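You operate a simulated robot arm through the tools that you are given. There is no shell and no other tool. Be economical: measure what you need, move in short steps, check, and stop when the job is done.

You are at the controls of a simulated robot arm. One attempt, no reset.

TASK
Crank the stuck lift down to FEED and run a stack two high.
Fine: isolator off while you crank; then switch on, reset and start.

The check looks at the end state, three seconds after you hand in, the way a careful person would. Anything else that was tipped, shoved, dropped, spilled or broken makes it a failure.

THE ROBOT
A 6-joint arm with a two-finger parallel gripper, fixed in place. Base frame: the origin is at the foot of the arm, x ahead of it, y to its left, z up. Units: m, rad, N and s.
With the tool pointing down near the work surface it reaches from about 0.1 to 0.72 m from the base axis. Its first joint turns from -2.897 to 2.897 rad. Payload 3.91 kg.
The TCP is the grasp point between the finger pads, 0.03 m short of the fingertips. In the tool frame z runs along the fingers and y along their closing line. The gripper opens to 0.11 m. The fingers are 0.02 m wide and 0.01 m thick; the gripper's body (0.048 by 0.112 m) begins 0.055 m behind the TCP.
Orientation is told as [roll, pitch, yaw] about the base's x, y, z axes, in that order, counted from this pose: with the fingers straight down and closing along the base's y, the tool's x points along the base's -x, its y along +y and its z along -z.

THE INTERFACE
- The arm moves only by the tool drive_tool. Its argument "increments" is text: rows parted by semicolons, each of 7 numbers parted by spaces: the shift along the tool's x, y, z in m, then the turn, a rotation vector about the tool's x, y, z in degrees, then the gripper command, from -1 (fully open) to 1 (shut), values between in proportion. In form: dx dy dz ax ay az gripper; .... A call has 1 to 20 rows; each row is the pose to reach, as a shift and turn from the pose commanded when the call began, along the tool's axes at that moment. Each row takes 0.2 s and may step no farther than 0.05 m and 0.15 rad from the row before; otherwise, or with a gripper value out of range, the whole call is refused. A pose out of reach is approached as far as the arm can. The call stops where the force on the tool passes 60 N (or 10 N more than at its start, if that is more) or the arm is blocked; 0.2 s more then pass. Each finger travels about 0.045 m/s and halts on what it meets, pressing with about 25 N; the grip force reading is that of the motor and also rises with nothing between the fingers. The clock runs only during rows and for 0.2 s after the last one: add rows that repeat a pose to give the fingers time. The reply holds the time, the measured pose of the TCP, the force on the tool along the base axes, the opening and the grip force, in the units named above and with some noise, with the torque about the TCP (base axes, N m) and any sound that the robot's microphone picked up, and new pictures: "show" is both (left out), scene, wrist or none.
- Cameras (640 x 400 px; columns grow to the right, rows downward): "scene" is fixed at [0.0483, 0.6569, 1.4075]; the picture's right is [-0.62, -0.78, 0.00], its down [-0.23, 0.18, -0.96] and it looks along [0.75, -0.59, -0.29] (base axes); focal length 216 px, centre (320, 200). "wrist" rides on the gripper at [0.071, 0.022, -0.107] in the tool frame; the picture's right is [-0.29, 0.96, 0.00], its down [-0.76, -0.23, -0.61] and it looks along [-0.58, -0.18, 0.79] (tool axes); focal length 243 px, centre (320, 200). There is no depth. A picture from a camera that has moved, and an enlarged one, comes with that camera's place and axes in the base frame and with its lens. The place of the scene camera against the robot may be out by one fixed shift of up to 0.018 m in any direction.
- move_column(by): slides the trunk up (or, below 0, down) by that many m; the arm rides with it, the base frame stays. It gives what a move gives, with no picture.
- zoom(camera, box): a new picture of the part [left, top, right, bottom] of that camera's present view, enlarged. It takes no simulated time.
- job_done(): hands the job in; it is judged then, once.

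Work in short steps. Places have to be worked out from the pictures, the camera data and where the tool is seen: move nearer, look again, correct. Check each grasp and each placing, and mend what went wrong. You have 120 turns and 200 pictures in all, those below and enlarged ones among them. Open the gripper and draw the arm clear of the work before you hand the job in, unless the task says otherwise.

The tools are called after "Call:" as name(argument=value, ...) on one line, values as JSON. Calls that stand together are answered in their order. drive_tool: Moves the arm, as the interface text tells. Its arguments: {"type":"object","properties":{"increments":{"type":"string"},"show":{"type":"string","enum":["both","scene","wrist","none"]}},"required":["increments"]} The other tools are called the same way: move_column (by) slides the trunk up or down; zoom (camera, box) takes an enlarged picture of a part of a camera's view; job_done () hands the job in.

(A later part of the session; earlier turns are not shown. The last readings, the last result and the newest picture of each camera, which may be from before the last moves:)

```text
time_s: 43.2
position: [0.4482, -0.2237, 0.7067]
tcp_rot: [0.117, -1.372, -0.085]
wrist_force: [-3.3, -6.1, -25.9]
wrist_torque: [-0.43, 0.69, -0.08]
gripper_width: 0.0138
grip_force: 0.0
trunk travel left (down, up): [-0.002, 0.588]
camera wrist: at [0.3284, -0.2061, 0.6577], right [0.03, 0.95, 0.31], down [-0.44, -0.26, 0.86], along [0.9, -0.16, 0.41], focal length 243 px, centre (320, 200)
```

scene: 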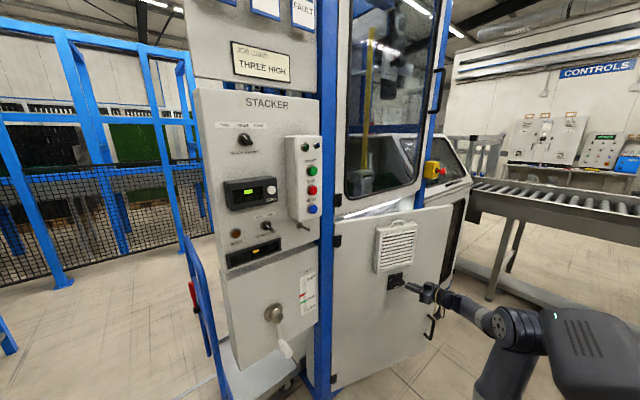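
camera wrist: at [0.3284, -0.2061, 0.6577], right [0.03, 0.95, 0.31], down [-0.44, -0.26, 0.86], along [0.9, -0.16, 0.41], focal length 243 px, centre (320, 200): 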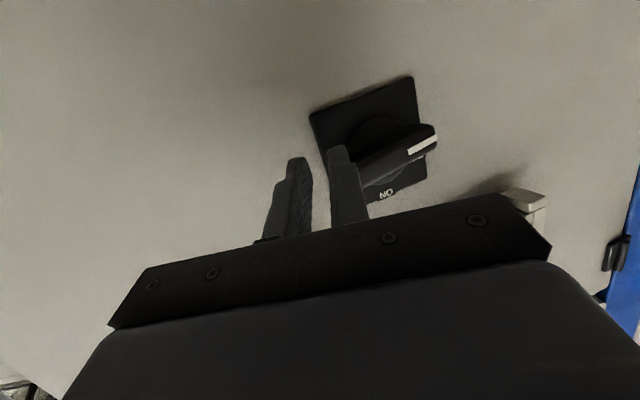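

The door swung open: friction from the finger still pressed up on the knob dragged it. I'll drop the finger off the knob first, then push the door shut gently.

Call:
drive_tool(increments="0.01 0 0 0 0 0 1; 0.03 0 0 0 0 0 1; 0.05 0 0 0 0 0 1; 0.06 0 -0.03 0 0 0 1")

Call:
zoom(camera="scene", box=[320, 200, 480, 400])

```text
time_s: 44.2
position: [0.4078, -0.2248, 0.6553]
tcp_rot: [0.107, -1.381, -0.072]
wrist_force: [-0.3, -0.1, 0.0]
wrist_torque: [0.01, -0.01, 0.04]
gripper_width: 0.0
grip_force: 25.6
trunk travel left (down, up): [-0.002, 0.588]
camera wrist: at [0.2884, -0.2063, 0.6064], right [0.02, 0.95, 0.3], down [-0.45, -0.26, 0.86], along [0.9, -0.16, 0.42], focal length 243 px, centre (320, 200)
```

scene: 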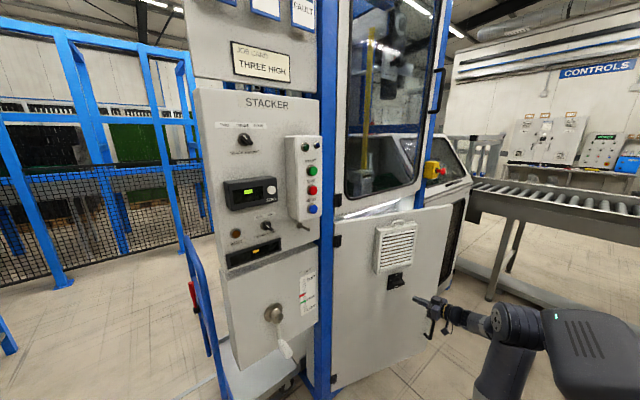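
wrist: 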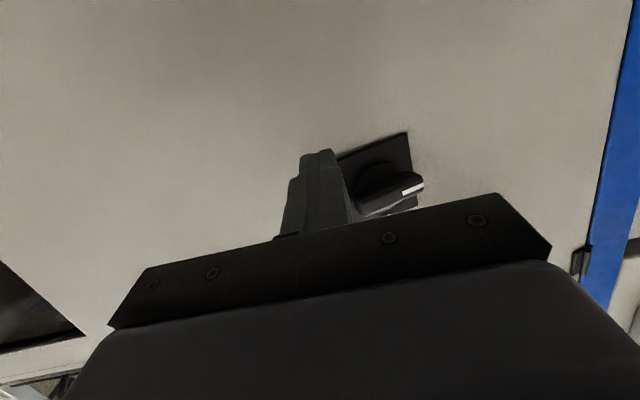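

```text
2.00 times, centred on (400, 300) of scene
camera zoom: at [0.0483, 0.6569, 1.4075], right [-0.62, -0.78, 0.0], down [-0.23, 0.18, -0.96], along [0.75, -0.59, -0.29], focal length 432 px, centre (160, 0)
```

zoom: 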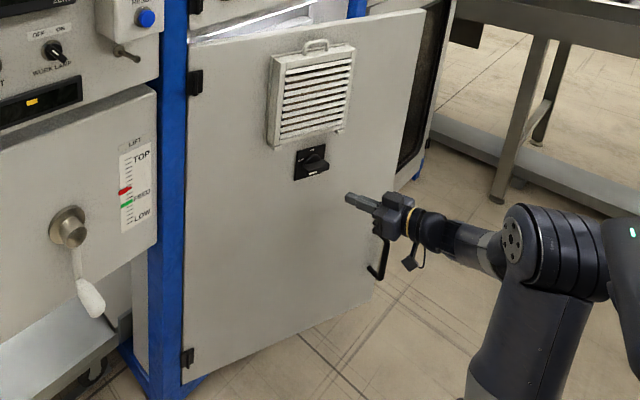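

The knob is now fully horizontal at OFF. I'll push the door shut with closed fingertips below the knob and slightly toward the free edge.

Call:
drive_tool(increments="0 -0.02 0.0 0 -5 0 1; 0 -0.04 0.02 0 -10 0 1; 0.005 -0.05 0.05 0 -10 0 1; 0.012 -0.05 0.08 0 -10 0 1; 0.018 -0.05 0.11 0 -10 0 1; 0.023 -0.05 0.135 0 -10 0 1; 0.026 -0.05 0.155 0 -10 0 1; 0.028 -0.05 0.165 0 -10 0 1")

```text
time_s: 46.0
position: [0.5652, -0.2676, 0.5968]
tcp_rot: [0.928, -1.543, -0.895]
wrist_force: [-0.4, 0.8, -0.2]
wrist_torque: [0.02, 0.02, -0.02]
gripper_width: 0.0
grip_force: 25.3
trunk travel left (down, up): [-0.002, 0.588]
camera wrist: at [0.4559, -0.2485, 0.528], right [-0.03, 0.95, 0.31], down [-0.59, -0.27, 0.76], along [0.81, -0.16, 0.57], focal length 243 px, centre (320, 200)
```

scene: 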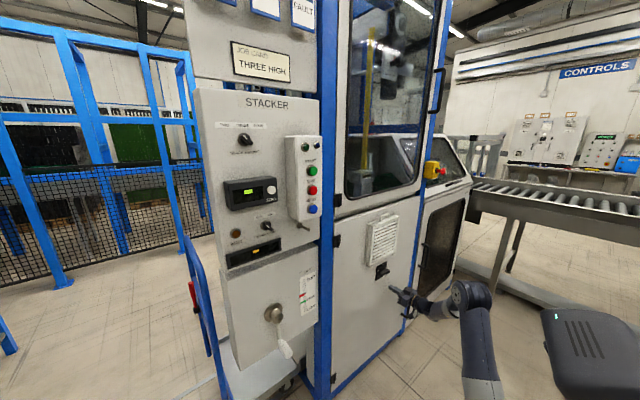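
wrist: 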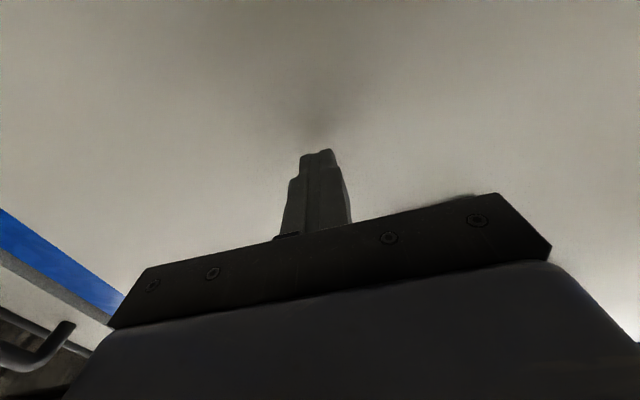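

The door is almost closed, with no resistance yet. I'll keep pushing in small steps until it meets the frame.

Call:
drive_tool(increments="0 0 0.01 0 0 0 1; 0 0 0.02 0 0 0 1; 0 0 0.027 0 0 0 1; 0 0 0.033 0 0 0 1; 0 0 0.039 0 0 0 1", show="scene")

Call:
zoom(camera="scene", box=[320, 180, 440, 280])

```text
time_s: 46.9
position: [0.5881, -0.2663, 0.5952]
tcp_rot: [0.88, -1.542, -0.848]
wrist_force: [-45.9, 7.1, 7.2]
wrist_torque: [-0.28, -0.64, 0.0]
gripper_width: 0.0
grip_force: 25.2
trunk travel left (down, up): [-0.002, 0.588]
stopped in row 4: the force on the tool passed its limit at 71 N (the readings are from after the stop); the commanded pose is now the measured one
```

scene: 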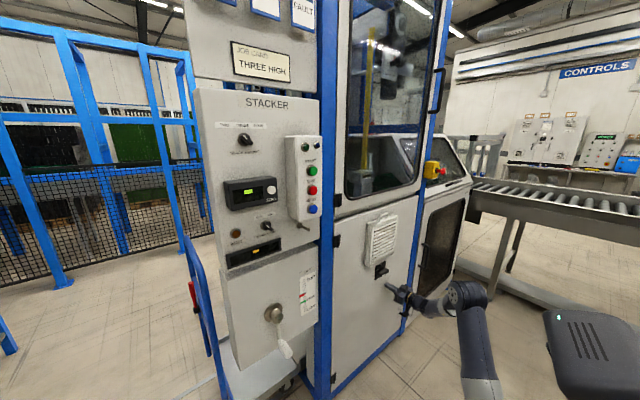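

```text
4.00 times, centred on (380, 230) of scene
camera zoom: at [0.0483, 0.6569, 1.4075], right [-0.62, -0.78, 0.0], down [-0.23, 0.18, -0.96], along [0.75, -0.59, -0.29], focal length 864 px, centre (80, 80)
```

zoom: 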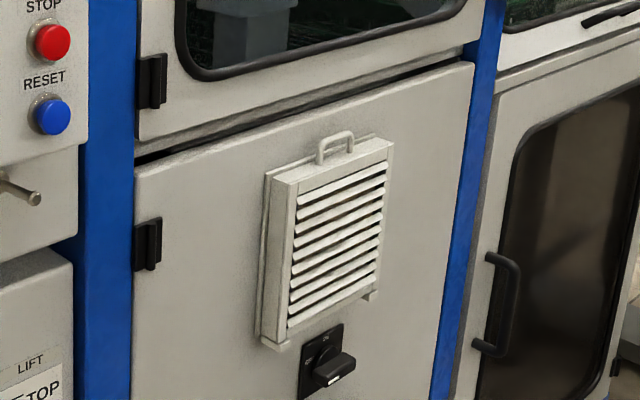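

The door is shut (surface at x≈0.618). I'll withdraw straight back, then pitch down and raise.

Call:
drive_tool(increments="0 0 -0.04 0 0 0 1; 0 0 -0.08 0 0 0 1; 0 0 -0.12 0 0 0 1; 0 0 -0.15 0 0 0 0; -0.04 0 -0.16 0 8 0 -1; -0.08 0.02 -0.16 0 16 0 -1; -0.12 0.05 -0.16 0 24 0 -1; -0.15 0.08 -0.16 0 32 0 -1; -0.18 0.11 -0.16 0 40 0 -1; -0.20 0.14 -0.16 0 48 0 -1; -0.22 0.18 -0.16 0 56 0 -1; -0.22 0.22 -0.16 0 60 0 -1; -0.22 0.26 -0.16 0 60 0 -1;-0.22 0.30 -0.16 0 60 0 -1;-0.22 0.34 -0.16 0 60 0 -1;-0.22 0.38 -0.16 0 60 0 -1; -0.22 0.42 -0.16 0 60 0 -1; -0.22 0.46 -0.16 0 60 0 -1")

```text
time_s: 50.7
position: [0.4197, 0.1832, 0.8261]
tcp_rot: [0.027, -0.502, 0.019]
wrist_force: [0.0, 0.1, 0.3]
wrist_torque: [0.0, -0.01, -0.02]
gripper_width: 0.11
grip_force: 0.1
trunk travel left (down, up): [-0.002, 0.588]
camera wrist: at [0.3054, 0.1979, 0.8871], right [0.22, 0.96, 0.16], down [0.38, -0.24, 0.89], along [0.9, -0.14, -0.42], focal length 243 px, centre (320, 200)
```

scene: 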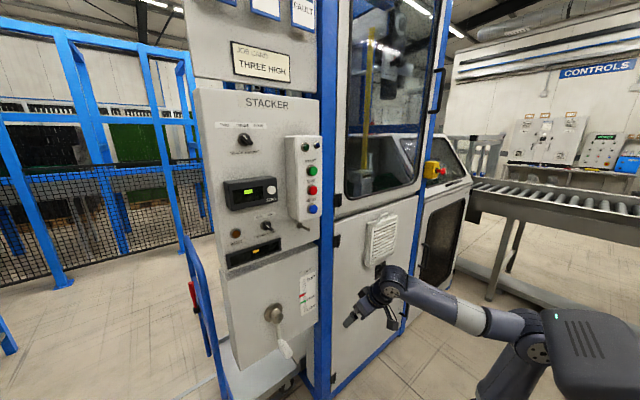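
wrist: 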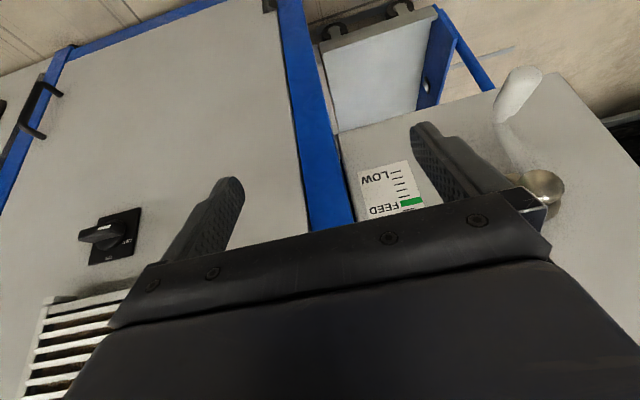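

The handle is near (0.55,0.405,0.70) and the hub near (0.59,0.40,0.80), so the crank radius is about 0.10. I'll move to y≈0.40 at a safe x, then pitch up.

Call:
drive_tool(increments="0 0.045 0 0 0 0 -1; 0 0.09 0 0 0 0 -1; 0 0.135 0 0 0 0 -1; 0 0.18 0 0 0 0 -1; 0 0.215 0 0 0 0 -1; 0 0.215 0 0 -8 0 -1; 0 0.215 0 0 -16 0 -1; 0 0.215 0 0 -24 0 -1; 0 0.215 0 0 -32 0 -1; 0 0.215 0 0 -40 0 -1; 0 0.215 0 0 -48 0 -1; 0 0.215 0 0 -56 0 -1; 0 0.215 0 0 -61 0 -1")

```text
time_s: 53.5
position: [0.4138, 0.3992, 0.833]
tcp_rot: [1.506, -1.548, -1.471]
wrist_force: [0.3, -0.2, 0.1]
wrist_torque: [0.02, 0.01, 0.0]
gripper_width: 0.1099
grip_force: 0.0
trunk travel left (down, up): [-0.002, 0.588]
camera wrist: at [0.3051, 0.4174, 0.7624], right [-0.03, 0.95, 0.31], down [-0.6, -0.27, 0.76], along [0.8, -0.16, 0.58], focal length 243 px, centre (320, 200)
```

scene: 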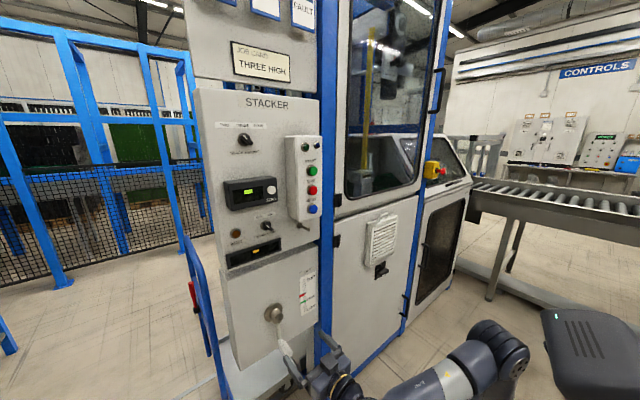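
wrist: 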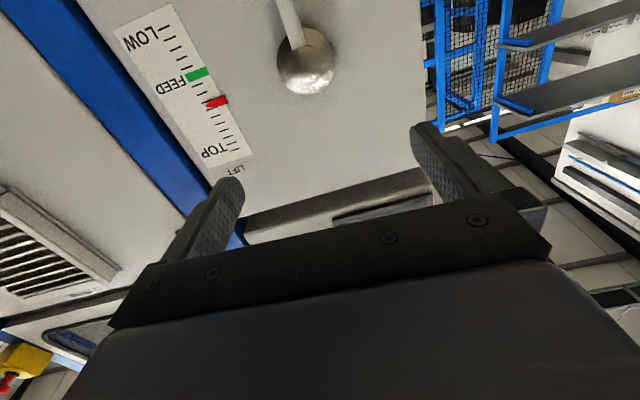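

The hub resolves to (0.594,0.4025,0.796). I'll lower to the handle height, staying at x≈0.41.

Call:
drive_tool(increments="0.04 0 0 0 0 -1 -1; 0.08 0 0 0 0 -1 -1; 0.12 0 0 0 0 -1 -1; 0.13 0 0 0 0 -1 -1")

```text
time_s: 54.5
position: [0.4115, 0.4017, 0.7006]
tcp_rot: [1.044, -1.564, -1.011]
wrist_force: [-0.8, -0.2, -0.2]
wrist_torque: [0.05, 0.0, -0.02]
gripper_width: 0.1101
grip_force: 0.1
trunk travel left (down, up): [-0.002, 0.588]
camera wrist: at [0.3044, 0.4182, 0.6307], right [-0.03, 0.95, 0.3], down [-0.6, -0.26, 0.76], along [0.8, -0.15, 0.58], focal length 243 px, centre (320, 200)
```

scene: 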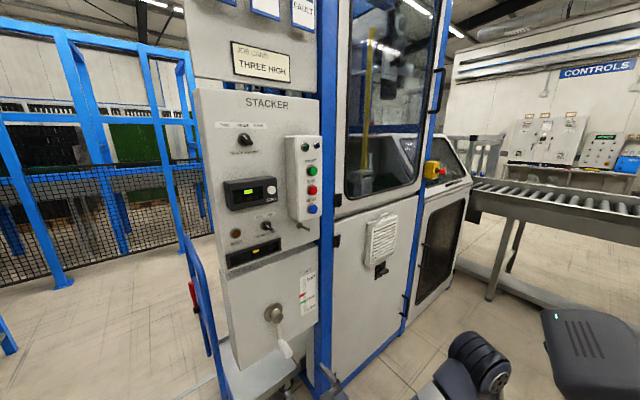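
wrist: 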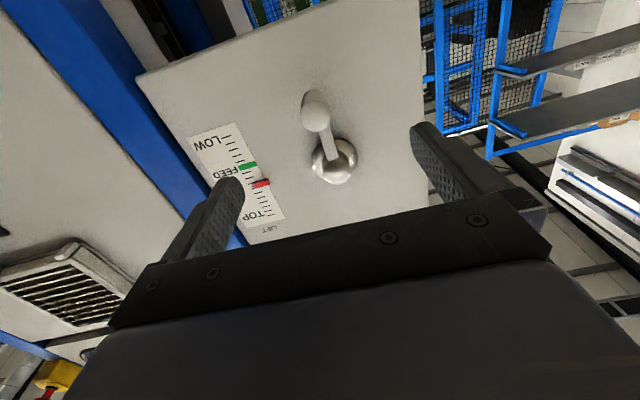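

The handle is straight ahead of the grasp point at (0.548,0.400,0.700). I'll advance to x≈0.535.

Call:
drive_tool(increments="0 0 0.04 0 0 0 -0.6; 0 0 0.08 0 0 0 -0.3; 0 0 0.11 0 0 0 -0.1; 0 -0.001 0.122 0 0 0 -0.1; 0 -0.001 0.122 0 0 0 -0.1")

```text
time_s: 55.7
position: [0.5345, 0.4043, 0.702]
tcp_rot: [0.897, -1.564, -0.865]
wrist_force: [0.3, 0.2, 0.4]
wrist_torque: [-0.01, -0.01, 0.04]
gripper_width: 0.0604
grip_force: 0.1
trunk travel left (down, up): [-0.002, 0.588]
camera wrist: at [0.4268, 0.4216, 0.6317], right [-0.03, 0.95, 0.29], down [-0.6, -0.25, 0.76], along [0.8, -0.15, 0.58], focal length 243 px, centre (320, 200)
```

scene: 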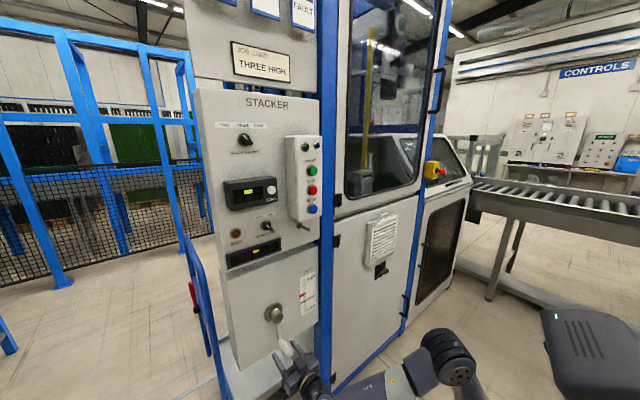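
wrist: 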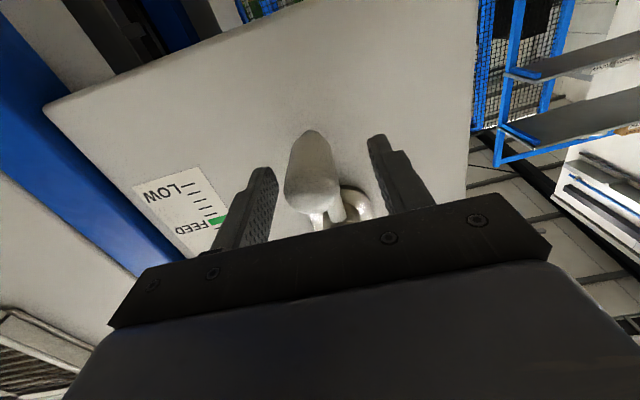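

The handle lies between the pads. Closing now.

Call:
drive_tool(increments="0 -0.003 0.006 0 0 0 1; 0 -0.003 0.006 0 0 0 1; 0 -0.003 0.006 0 0 0 1; 0 -0.003 0.006 0 0 0 1; 0 -0.003 0.006 0 0 0 1; 0 -0.003 0.006 0 0 0 1", show="wrist")

```text
time_s: 57.1
position: [0.5406, 0.4002, 0.7019]
tcp_rot: [0.956, -1.565, -0.924]
wrist_force: [0.4, -4.7, -1.0]
wrist_torque: [0.36, 0.31, -1.67]
gripper_width: 0.0298
grip_force: 45.1
trunk travel left (down, up): [-0.002, 0.588]
camera wrist: at [0.4328, 0.4185, 0.6316], right [-0.03, 0.95, 0.3], down [-0.6, -0.25, 0.76], along [0.8, -0.15, 0.58], focal length 243 px, centre (320, 200)
```

wrist: 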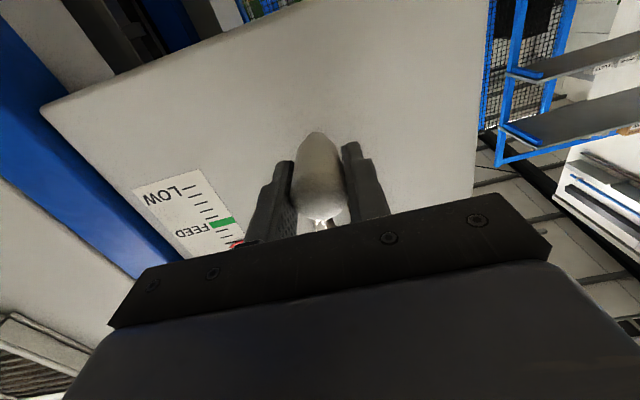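

Handle gripped (30 mm). I'll try a 60° clockwise arc and watch the pointer.

Call:
drive_tool(increments="-0.0008 0.0124 0 0 0 0 1; -0.0032 0.0246 0 0 0 0 1; -0.0072 0.0364 0 0 0 0 1; -0.0127 0.0475 0 0 0 0 1; -0.0196 0.0578 0 0 0 0 1; -0.0278 0.0672 0 0 0 0 1; -0.0372 0.0754 0 0 0 0 1; -0.0475 0.0823 0 0 0 0 1")

Call:
zoom(camera="scene", box=[280, 255, 330, 325])

```text
time_s: 58.9
position: [0.5389, 0.4822, 0.7493]
tcp_rot: [0.771, -1.564, -0.739]
wrist_force: [13.5, -15.2, -6.2]
wrist_torque: [0.36, 0.69, -1.46]
gripper_width: 0.0298
grip_force: 45.2
trunk travel left (down, up): [-0.002, 0.588]
camera wrist: at [0.4301, 0.5006, 0.6782], right [-0.03, 0.96, 0.29], down [-0.6, -0.25, 0.76], along [0.8, -0.15, 0.58], focal length 243 px, centre (320, 200)
```

scene: 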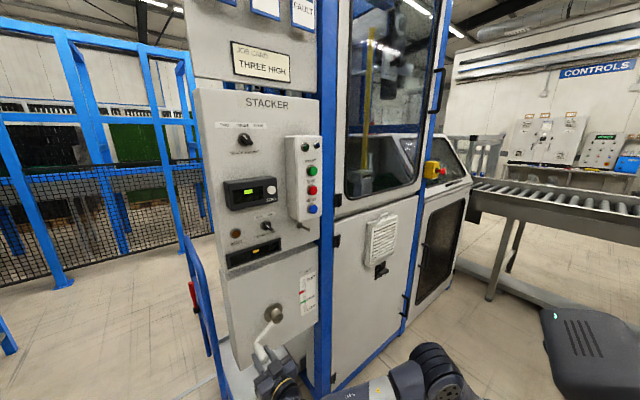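
wrist: 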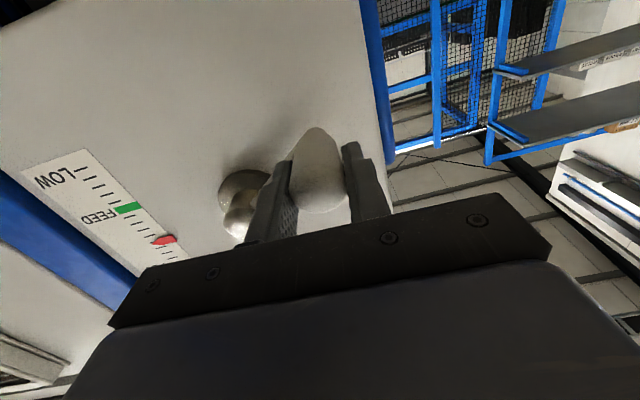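

```text
5.71 times, centred on (305, 290) of scene
camera zoom: at [0.0483, 0.6569, 1.4075], right [-0.62, -0.78, 0.0], down [-0.23, 0.18, -0.96], along [0.75, -0.59, -0.29], focal length 1234 px, centre (406, -314)
```

zoom: 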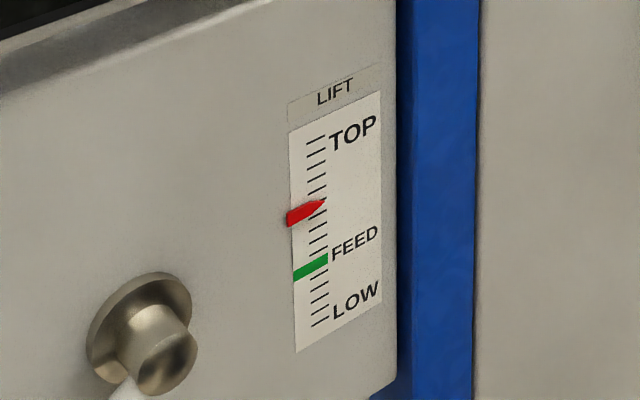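

Clockwise raises the pointer (about 19 px per 60°), so FEED lies about 175° counter-clockwise from here. I'll crank 150° counter-clockwise, then check.

Call:
drive_tool(increments="0.0134 -0.0094 0 0 0 0 1; 0.025 -0.021 0 0 0 0 1; 0.0344 -0.0344 0 0 0 0 1; 0.0413 -0.0493 0 0 0 0 1; 0.0456 -0.0651 0 0 0 0 1; 0.047 -0.0814 0 0 0 0 1; 0.0456 -0.0977 0 0 0 0 1; 0.0413 -0.1136 0 0 0 0 1; 0.0344 -0.1284 0 0 0 0 1; 0.025 -0.1418 0 0 0 0 1; 0.0134 -0.1534 0 0 0 0 1; 0 -0.1628 0 0 0 0 1; -0.0149 -0.1697 0 0 0 0 1; -0.0307 -0.174 0 0 0 0 1; -0.047 -0.1754 0 0 0 0 1")

Call:
zoom(camera="scene", box=[280, 255, 330, 325])

```text
time_s: 62.1
position: [0.543, 0.3075, 0.7957]
tcp_rot: [1.09, -1.563, -1.058]
wrist_force: [-0.2, -0.3, -1.3]
wrist_torque: [-0.01, -0.03, 0.02]
gripper_width: 0.0
grip_force: 37.7
trunk travel left (down, up): [-0.002, 0.588]
camera wrist: at [0.4347, 0.3246, 0.7257], right [-0.03, 0.96, 0.29], down [-0.6, -0.25, 0.76], along [0.8, -0.15, 0.58], focal length 243 px, centre (320, 200)
```

scene: 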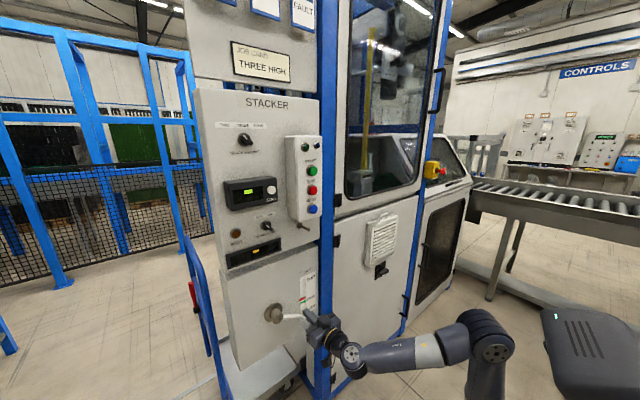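
wrist: 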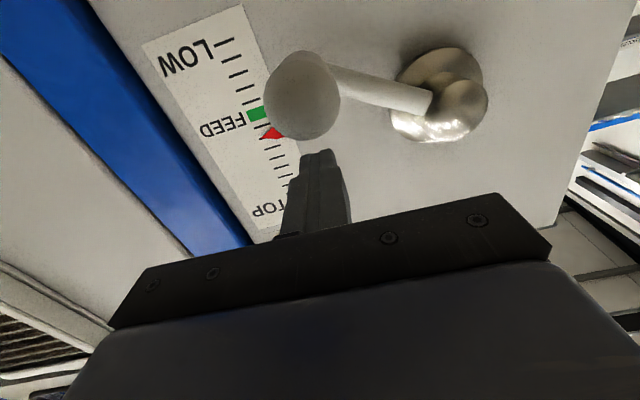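

```text
5.71 times, centred on (305, 290) of scene
camera zoom: at [0.0483, 0.6569, 1.4075], right [-0.62, -0.78, 0.0], down [-0.23, 0.18, -0.96], along [0.75, -0.59, -0.29], focal length 1234 px, centre (406, -314)
```

zoom: 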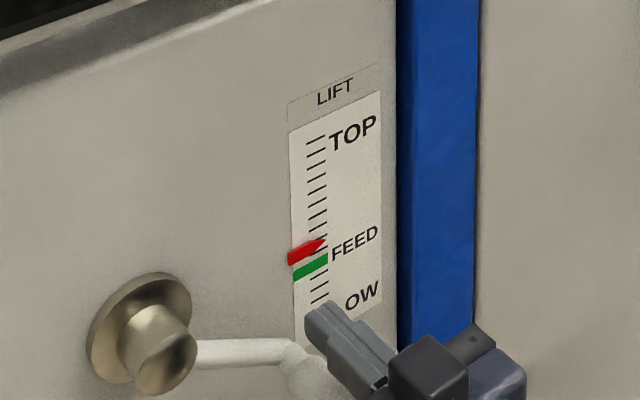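

The handle slipped out at about −62° with the pointer still ~1.4 ticks above FEED. The remaining motion is nearly straight up, so I'll back off and go under the handle with closed fingers to lift it.

Call:
drive_tool(increments="0 0 -0.04 0 0 0 1; 0 0.002 -0.07 0 0 0 1; 0.04 0.004 -0.07 0 0 0 1; 0.083 0.004 -0.07 0 0 0 1; 0.083 0.004 -0.03 0 0 0 1; 0.083 0.004 0.004 0 0 0 1")

```text
time_s: 63.5
position: [0.5471, 0.3131, 0.7097]
tcp_rot: [0.952, -1.564, -0.917]
wrist_force: [-0.4, -0.1, 0.3]
wrist_torque: [0.0, 0.01, 0.03]
gripper_width: 0.0001
grip_force: 37.5
trunk travel left (down, up): [-0.002, 0.588]
camera wrist: at [0.4392, 0.3297, 0.6405], right [-0.03, 0.95, 0.3], down [-0.6, -0.26, 0.76], along [0.8, -0.15, 0.58], focal length 243 px, centre (320, 200)
```

scene: 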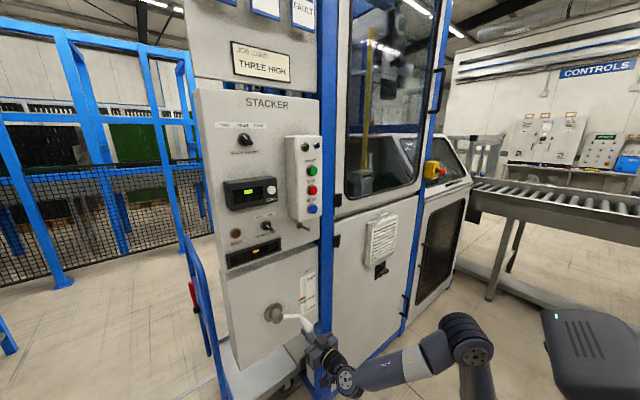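
wrist: 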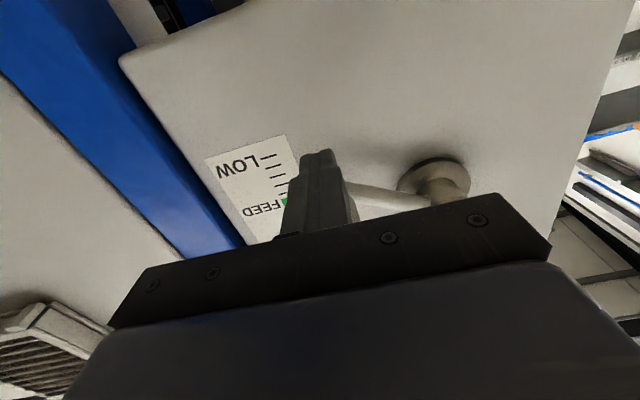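

The fingers are under the handle. I'll lift in small steps to z≈0.79, then check the pointer.

Call:
drive_tool(increments="-0.012 0 0 0 0 0 1; -0.024 0 0 0 0 0 1; -0.036 0 0 0 0 0 1; -0.048 0 0 0 0 0 1; -0.06 0 0 0 0 0 1; -0.07 0 0 0 0 0 1; -0.08 0 0 0 0 0 1")

Call:
zoom(camera="scene", box=[280, 255, 330, 325])

```text
time_s: 65.1
position: [0.547, 0.3103, 0.7922]
tcp_rot: [1.064, -1.564, -1.027]
wrist_force: [4.1, -4.5, -8.8]
wrist_torque: [0.1, -0.1, 0.07]
gripper_width: 0.0
grip_force: 37.8
trunk travel left (down, up): [-0.002, 0.588]
camera wrist: at [0.4389, 0.3289, 0.7223], right [-0.03, 0.95, 0.3], down [-0.6, -0.26, 0.76], along [0.8, -0.15, 0.58], focal length 243 px, centre (320, 200)
```

scene: 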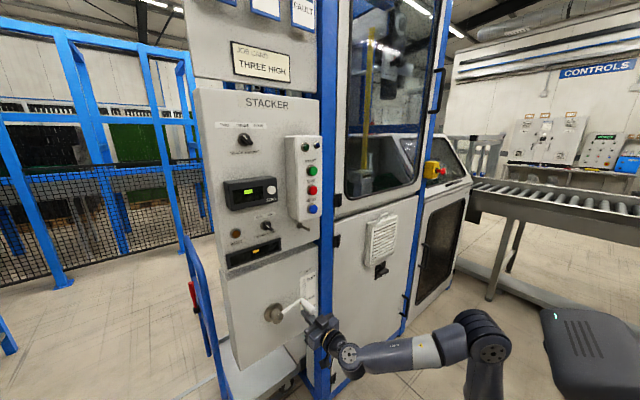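
wrist: 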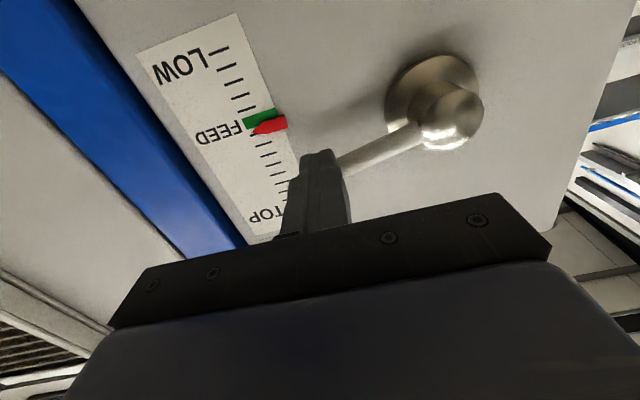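

```text
5.71 times, centred on (305, 290) of scene
camera zoom: at [0.0483, 0.6569, 1.4075], right [-0.62, -0.78, 0.0], down [-0.23, 0.18, -0.96], along [0.75, -0.59, -0.29], focal length 1234 px, centre (406, -314)
```

zoom: 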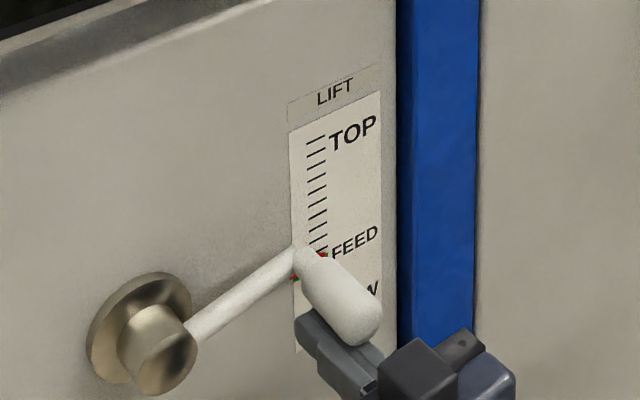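

Call:
zoom(camera="wrist", box=[190, 60, 330, 180])

```text
3.33 times, centred on (260, 120) of wrist
camera zoom: at [0.4389, 0.3289, 0.7223], right [-0.03, 0.95, 0.3], down [-0.6, -0.26, 0.76], along [0.8, -0.15, 0.58], focal length 809 px, centre (520, 467)
```

zoom: 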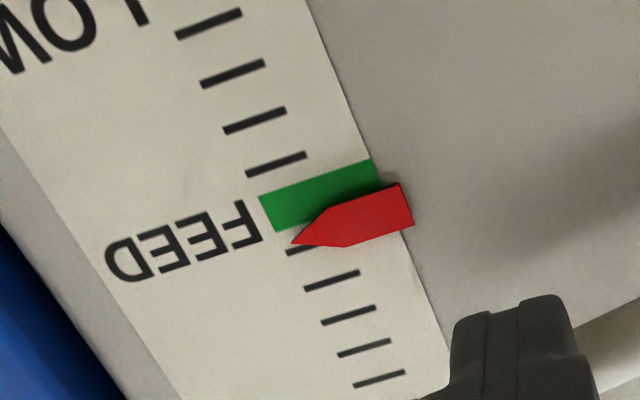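

The pointer is about 0.6–0.8 tick above FEED, allowing for parallax. I'll lift ~20° more, following the arc.

Call:
drive_tool(increments="-0.01 0.004 0 0 0 0 1; -0.02 0.008 0 0 0 0 1; -0.028 0.012 0 0 0 0 1", show="wrist")

Call:
zoom(camera="wrist", box=[170, 60, 310, 180])

Call:
zoom(camera="scene", box=[280, 255, 330, 325])

```text
time_s: 65.9
position: [0.5475, 0.3237, 0.82]
tcp_rot: [0.948, -1.564, -0.914]
wrist_force: [2.6, -4.8, -8.8]
wrist_torque: [0.14, -0.11, 0.07]
gripper_width: 0.0
grip_force: 37.9
trunk travel left (down, up): [-0.002, 0.588]
camera wrist: at [0.439, 0.3407, 0.7499], right [-0.03, 0.95, 0.3], down [-0.6, -0.25, 0.76], along [0.8, -0.15, 0.58], focal length 243 px, centre (320, 200)
```

wrist: 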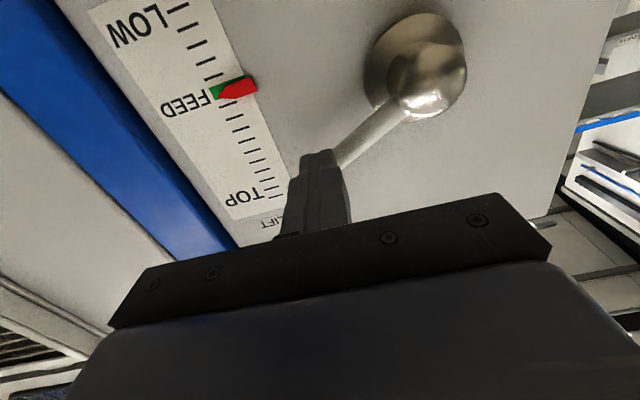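

```text
3.33 times, centred on (240, 120) of wrist
camera zoom: at [0.439, 0.3407, 0.7499], right [-0.03, 0.95, 0.3], down [-0.6, -0.25, 0.76], along [0.8, -0.15, 0.58], focal length 809 px, centre (587, 467)
```

zoom: 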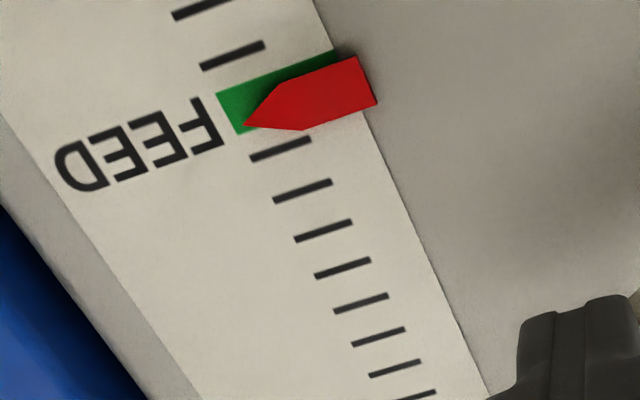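

```text
5.71 times, centred on (305, 290) of scene
camera zoom: at [0.0483, 0.6569, 1.4075], right [-0.62, -0.78, 0.0], down [-0.23, 0.18, -0.96], along [0.75, -0.59, -0.29], focal length 1234 px, centre (406, -314)
```

zoom: 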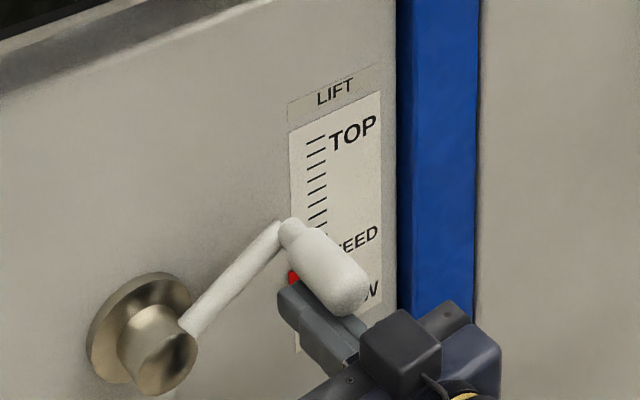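

The pointer is on the green, about 0.2 tick high. I'll add ~9° more.

Call:
drive_tool(increments="-0.005 0.004 0 0 0 0 1; -0.01 0.008 0 0 0 0 1", show="wrist")

Call:
zoom(camera="wrist", box=[150, 40, 290, 140])

```text
time_s: 66.5
position: [0.5482, 0.3309, 0.8316]
tcp_rot: [0.92, -1.565, -0.885]
wrist_force: [1.3, -4.0, -9.2]
wrist_torque: [0.17, -0.09, 0.06]
gripper_width: 0.0002
grip_force: 38.1
trunk travel left (down, up): [-0.002, 0.588]
camera wrist: at [0.4391, 0.3488, 0.761], right [-0.03, 0.95, 0.29], down [-0.6, -0.25, 0.76], along [0.8, -0.15, 0.58], focal length 243 px, centre (320, 200)
```

wrist: 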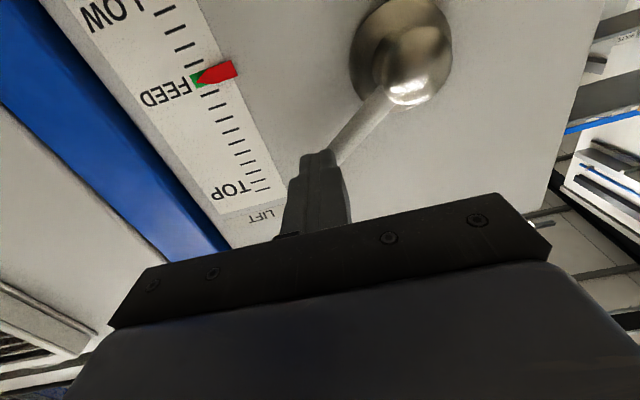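

```text
4.00 times, centred on (220, 90) of wrist
camera zoom: at [0.4391, 0.3488, 0.761], right [-0.03, 0.95, 0.29], down [-0.6, -0.25, 0.76], along [0.8, -0.15, 0.58], focal length 970 px, centre (720, 640)
```

zoom: 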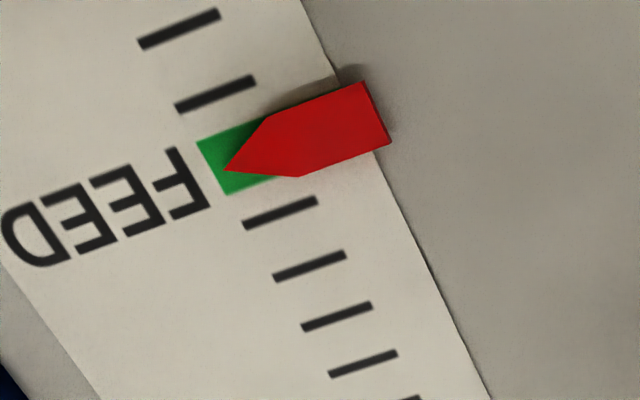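

The pointer is centred on FEED. I'll release downward from the handle, back away and recheck.

Call:
drive_tool(increments="0.01 -0.002 0 0 0 0 1; 0.025 -0.004 0 0 0 0 1; 0.025 -0.004 -0.04 0 0 0 1; 0.025 -0.004 -0.08 0 0 0 1; 0.025 -0.004 -0.12 0 0 0 1")

Call:
zoom(camera="scene", box=[280, 255, 330, 325])

Call:
zoom(camera="wrist", box=[150, 60, 310, 180])

```text
time_s: 67.7
position: [0.4277, 0.3222, 0.8052]
tcp_rot: [0.805, -1.565, -0.771]
wrist_force: [0.4, 0.2, 0.3]
wrist_torque: [-0.06, -0.02, 0.0]
gripper_width: 0.0003
grip_force: 37.5
trunk travel left (down, up): [-0.002, 0.588]
camera wrist: at [0.3197, 0.3402, 0.7349], right [-0.03, 0.96, 0.29], down [-0.6, -0.25, 0.76], along [0.8, -0.15, 0.58], focal length 243 px, centre (320, 200)
```

scene: 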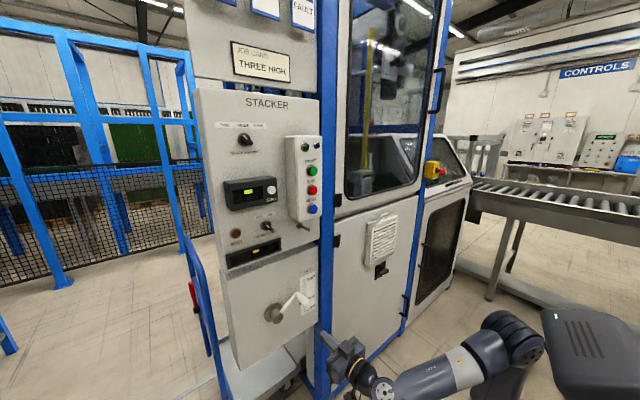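
wrist: 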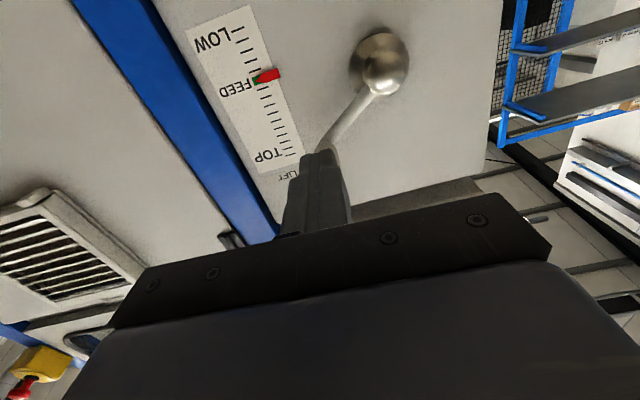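

```text
5.71 times, centred on (305, 290) of scene
camera zoom: at [0.0483, 0.6569, 1.4075], right [-0.62, -0.78, 0.0], down [-0.23, 0.18, -0.96], along [0.75, -0.59, -0.29], focal length 1234 px, centre (406, -314)
```

zoom: 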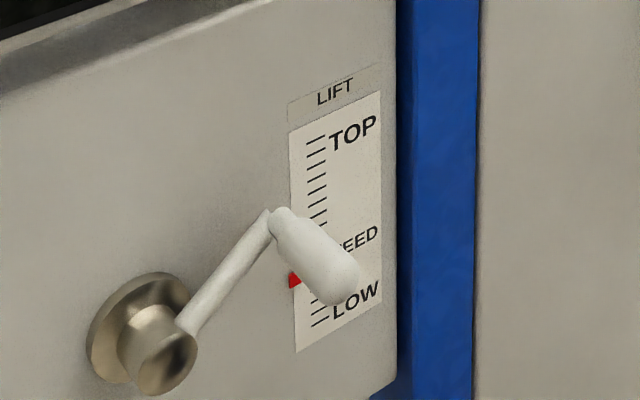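

```text
3.33 times, centred on (230, 120) of wrist
camera zoom: at [0.3197, 0.3402, 0.7349], right [-0.03, 0.96, 0.29], down [-0.6, -0.25, 0.76], along [0.8, -0.15, 0.58], focal length 809 px, centre (620, 467)
```

zoom: 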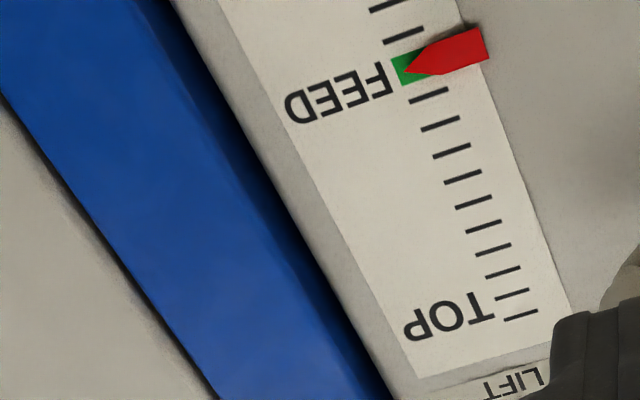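

Pointer holds at FEED. Now back to the isolator to turn it ON: pitch down, cross over, and pitch up again.

Call:
drive_tool(increments="0 0 0 0 8 0 1; 0 -0.02 0 0 16 0 1; 0 -0.04 0 0 24 0 1; 0 -0.06 0 0 32 0 1; 0 -0.09 0 0 40 0 1; 0 -0.12 0 0 48 0 1; 0 -0.15 0 0 56 0 1; 0 -0.19 0 0 60 0 1; 0 -0.235 0 0 60 0 1; 0 -0.28 0 0 60 0 1; 0 -0.325 0 0 60 0 1; 0 -0.37 0 0 60 0 1; 0 -0.415 0 0 60 0 1; 0 -0.46 0 0 60 0 1; 0 -0.505 0 0 60 0 1; 0 -0.545 0 0 60 0 1", show="none")

Call:
drive_tool(increments="0 0 0 0 -8 0 1; 0 0 0 0 -16 0 1; 0 0 0 0 -24 0 1; 0 0 0 0 -32 0 1; 0 0 0 0 -40 0 1; 0 0 0 0 -48 0 1; 0 0 0 0 -56 0 1; 0 0 0 0 -60 0 1")

```text
time_s: 71.1
position: [0.4449, -0.2189, 0.8029]
tcp_rot: [0.005, -0.52, 0.032]
wrist_force: [-0.2, 0.4, 1.2]
wrist_torque: [-0.03, 0.01, 0.02]
gripper_width: 0.0
grip_force: 37.6
trunk travel left (down, up): [-0.002, 0.588]
```

```text
time_s: 72.9
position: [0.4458, -0.2218, 0.803]
tcp_rot: [1.17, -1.565, -1.138]
wrist_force: [-0.3, 0.2, -0.2]
wrist_torque: [0.01, 0.04, 0.02]
gripper_width: 0.0
grip_force: 37.6
trunk travel left (down, up): [-0.002, 0.588]
camera wrist: at [0.3375, -0.2035, 0.7336], right [-0.03, 0.95, 0.29], down [-0.6, -0.25, 0.76], along [0.8, -0.15, 0.58], focal length 243 px, centre (320, 200)
```

scene: 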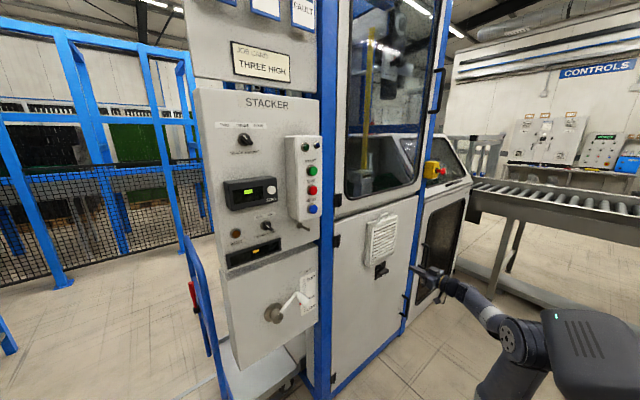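
wrist: 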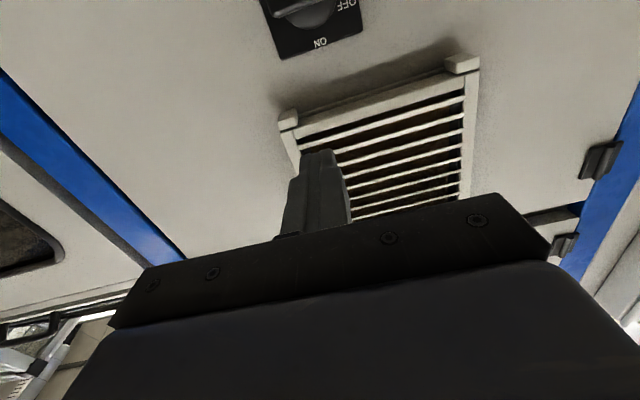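

There's room above the knob: the louvre bottom is at z≈0.80. I'll lower beside it and look.

Call:
drive_tool(increments="0.03 0.002 0.03 0 0 0 1; 0.051 0.004 0.06 0 0 0 1", show="wrist")

Call:
zoom(camera="scene", box=[360, 245, 408, 285])

```text
time_s: 73.5
position: [0.5039, -0.2131, 0.7553]
tcp_rot: [0.892, -1.566, -0.859]
wrist_force: [-1.0, -1.0, 0.4]
wrist_torque: [0.03, 0.03, -0.01]
gripper_width: 0.0
grip_force: 37.6
trunk travel left (down, up): [-0.002, 0.588]
camera wrist: at [0.3965, -0.1956, 0.6846], right [-0.03, 0.96, 0.29], down [-0.6, -0.25, 0.76], along [0.8, -0.15, 0.58], focal length 243 px, centre (320, 200)
```

wrist: 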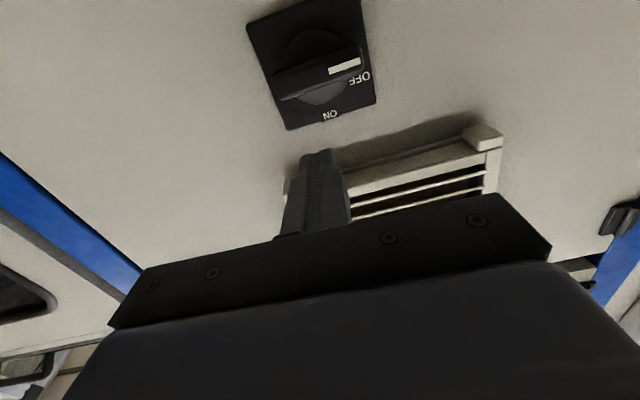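

```text
10.00 times, centred on (384, 265) of scene
camera zoom: at [0.0483, 0.6569, 1.4075], right [-0.62, -0.78, 0.0], down [-0.23, 0.18, -0.96], along [0.75, -0.59, -0.29], focal length 2160 px, centre (-320, -450)
```

zoom: 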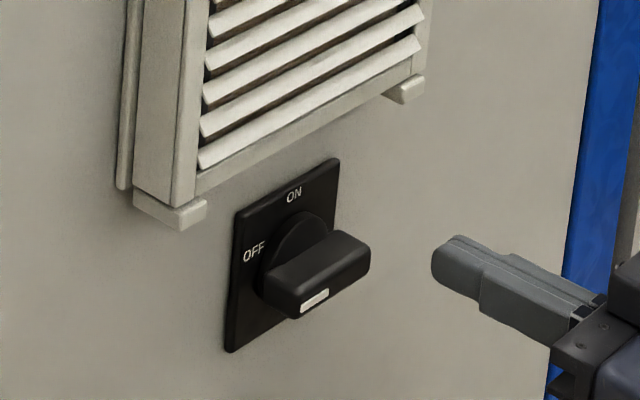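

The bar is horizontal, centred at about y=-0.196, z=0.72. I'll go in above its right end, then sweep down and around to turn it clockwise to ON.

Call:
drive_tool(increments="0 -0.0034 0.03 0 0 0 1; 0 -0.0034 0.06 0 0 0 1; 0.0128 -0.0034 0.06 0 0 0 1; 0.0187 -0.0083 0.06 0 0 0 1; 0.0257 -0.0114 0.06 0 0 0 1; 0.0332 -0.0127 0.06 0 0 0 1; 0.0409 -0.012 0.06 0 0 0 1; 0.048 -0.0093 0.06 0 0 0 1; 0.0543 -0.0049 0.06 0 0 0 1; 0.0561 -0.0031 0.06 0 0 0 1")

Call:
zoom(camera="scene", box=[360, 245, 408, 285])

```text
time_s: 75.7
position: [0.565, -0.2187, 0.6984]
tcp_rot: [1.727, -1.563, -1.696]
wrist_force: [0.7, -17.6, 12.2]
wrist_torque: [0.26, -0.4, -0.52]
gripper_width: 0.0
grip_force: 36.7
trunk travel left (down, up): [-0.002, 0.588]
camera wrist: at [0.4568, -0.2004, 0.6272], right [-0.03, 0.95, 0.3], down [-0.6, -0.25, 0.76], along [0.8, -0.16, 0.58], focal length 243 px, centre (320, 200)
```

scene: 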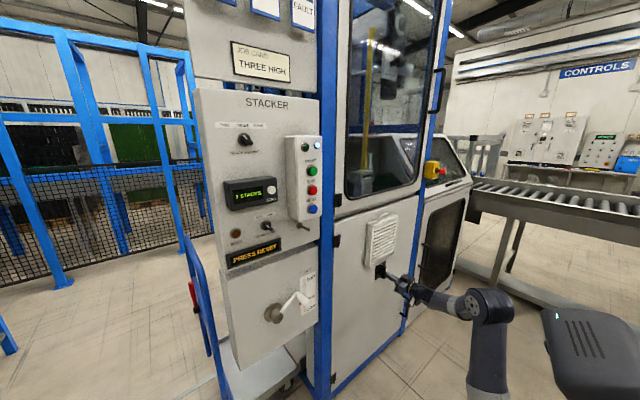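
wrist: 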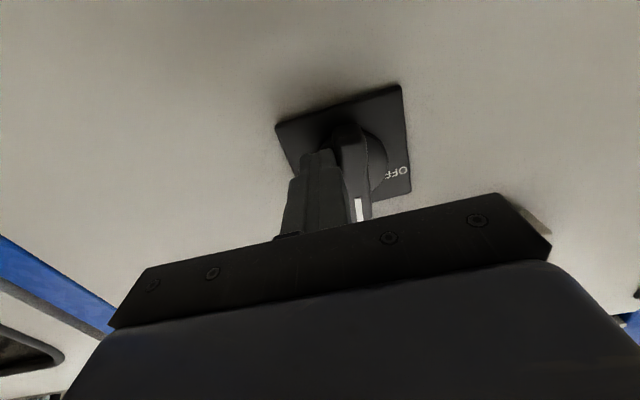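

```text
10.00 times, centred on (384, 265) of scene
camera zoom: at [0.0483, 0.6569, 1.4075], right [-0.62, -0.78, 0.0], down [-0.23, 0.18, -0.96], along [0.75, -0.59, -0.29], focal length 2160 px, centre (-320, -450)
```

zoom: 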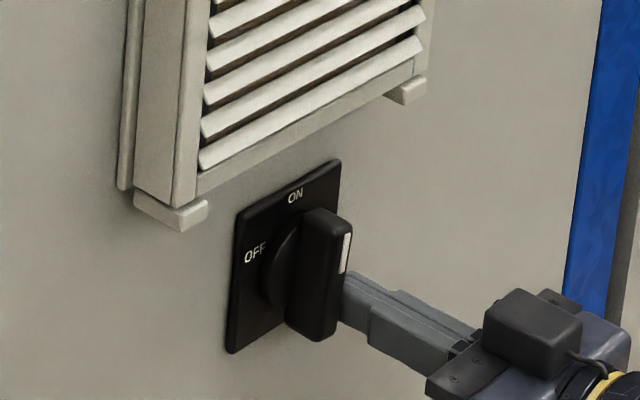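

Isolator is ON and the panel shows PRESS RESET. I'll nudge to the stop, move off sideways first (so the door isn't dragged), then withdraw.

Call:
drive_tool(increments="0 0.004 0 0 0 0 1; 0 -0.008 0 0 0 0 1; 0.005 -0.02 0 0 0 0 1; 0.005 -0.02 -0.04 0 0 0 1; 0.005 -0.02 -0.08 0 0 0 1; 0.005 -0.02 -0.12 0 0 0 1; -0.03 -0.02 -0.12 0 8 0 1; -0.06 0 -0.12 0 16 0 1; -0.09 0.02 -0.12 0 24 0 1; -0.12 0.04 -0.12 0 32 0 1; -0.14 0.07 -0.12 0 40 0 1; -0.15 0.1 -0.12 0 48 0 1; -0.15 0.14 -0.12 0 56 0 1; -0.15 0.18 -0.12 0 60 0 1; -0.15 0.225 -0.12 0 60 0 1; -0.15 0.27 -0.12 0 60 0 1; -0.15 0.315 -0.12 0 60 0 1; -0.15 0.36 -0.12 0 60 0 1; -0.15 0.405 -0.12 0 60 0 1; -0.15 0.45 -0.12 0 60 0 1")

Call:
zoom(camera="scene", box=[190, 80, 350, 180])

Call:
zoom(camera="scene", box=[340, 220, 436, 285])

```text
time_s: 79.9
position: [0.4309, 0.2275, 0.847]
tcp_rot: [0.006, -0.52, 0.03]
wrist_force: [0.2, 0.0, 0.3]
wrist_torque: [0.06, -0.01, 0.03]
gripper_width: 0.0
grip_force: 37.5
trunk travel left (down, up): [-0.002, 0.588]
camera wrist: at [0.315, 0.2447, 0.9058], right [0.22, 0.96, 0.15], down [0.36, -0.22, 0.9], along [0.9, -0.14, -0.4], focal length 243 px, centre (320, 200)
```

scene: 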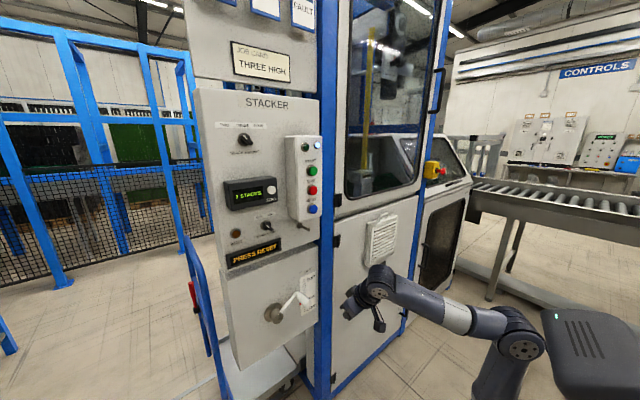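
wrist: 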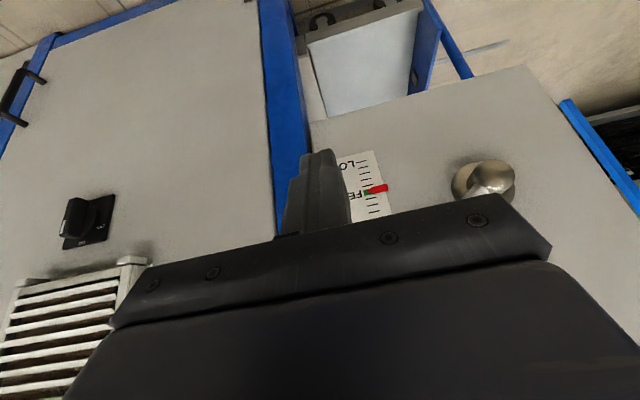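

```text
4.00 times, centred on (270, 130) of scene
camera zoom: at [0.0483, 0.6569, 1.4075], right [-0.62, -0.78, 0.0], down [-0.23, 0.18, -0.96], along [0.75, -0.59, -0.29], focal length 864 px, centre (520, 480)
```

zoom: 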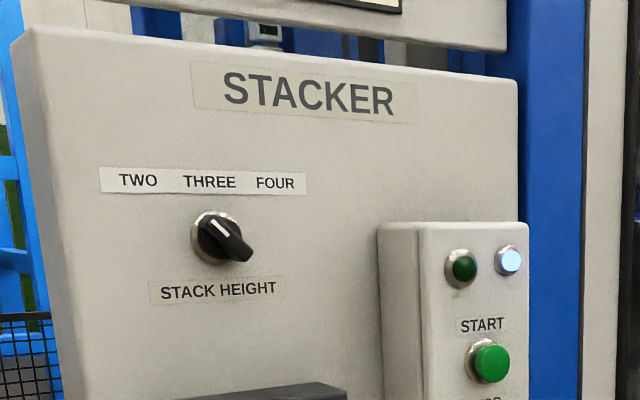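

```text
6.15 times, centred on (388, 252) of scene
camera zoom: at [0.0483, 0.6569, 1.4075], right [-0.62, -0.78, 0.0], down [-0.23, 0.18, -0.96], along [0.75, -0.59, -0.29], focal length 1329 px, centre (-98, -123)
```

zoom: 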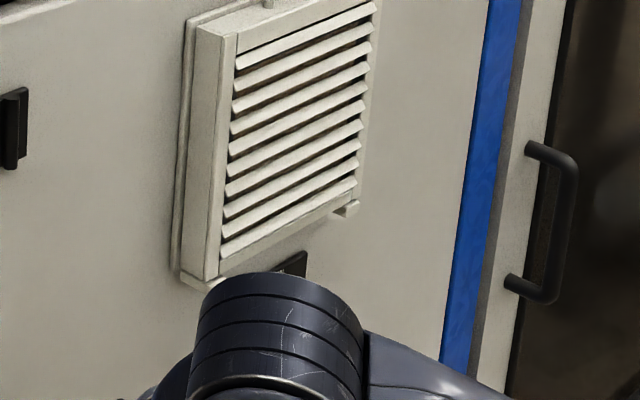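

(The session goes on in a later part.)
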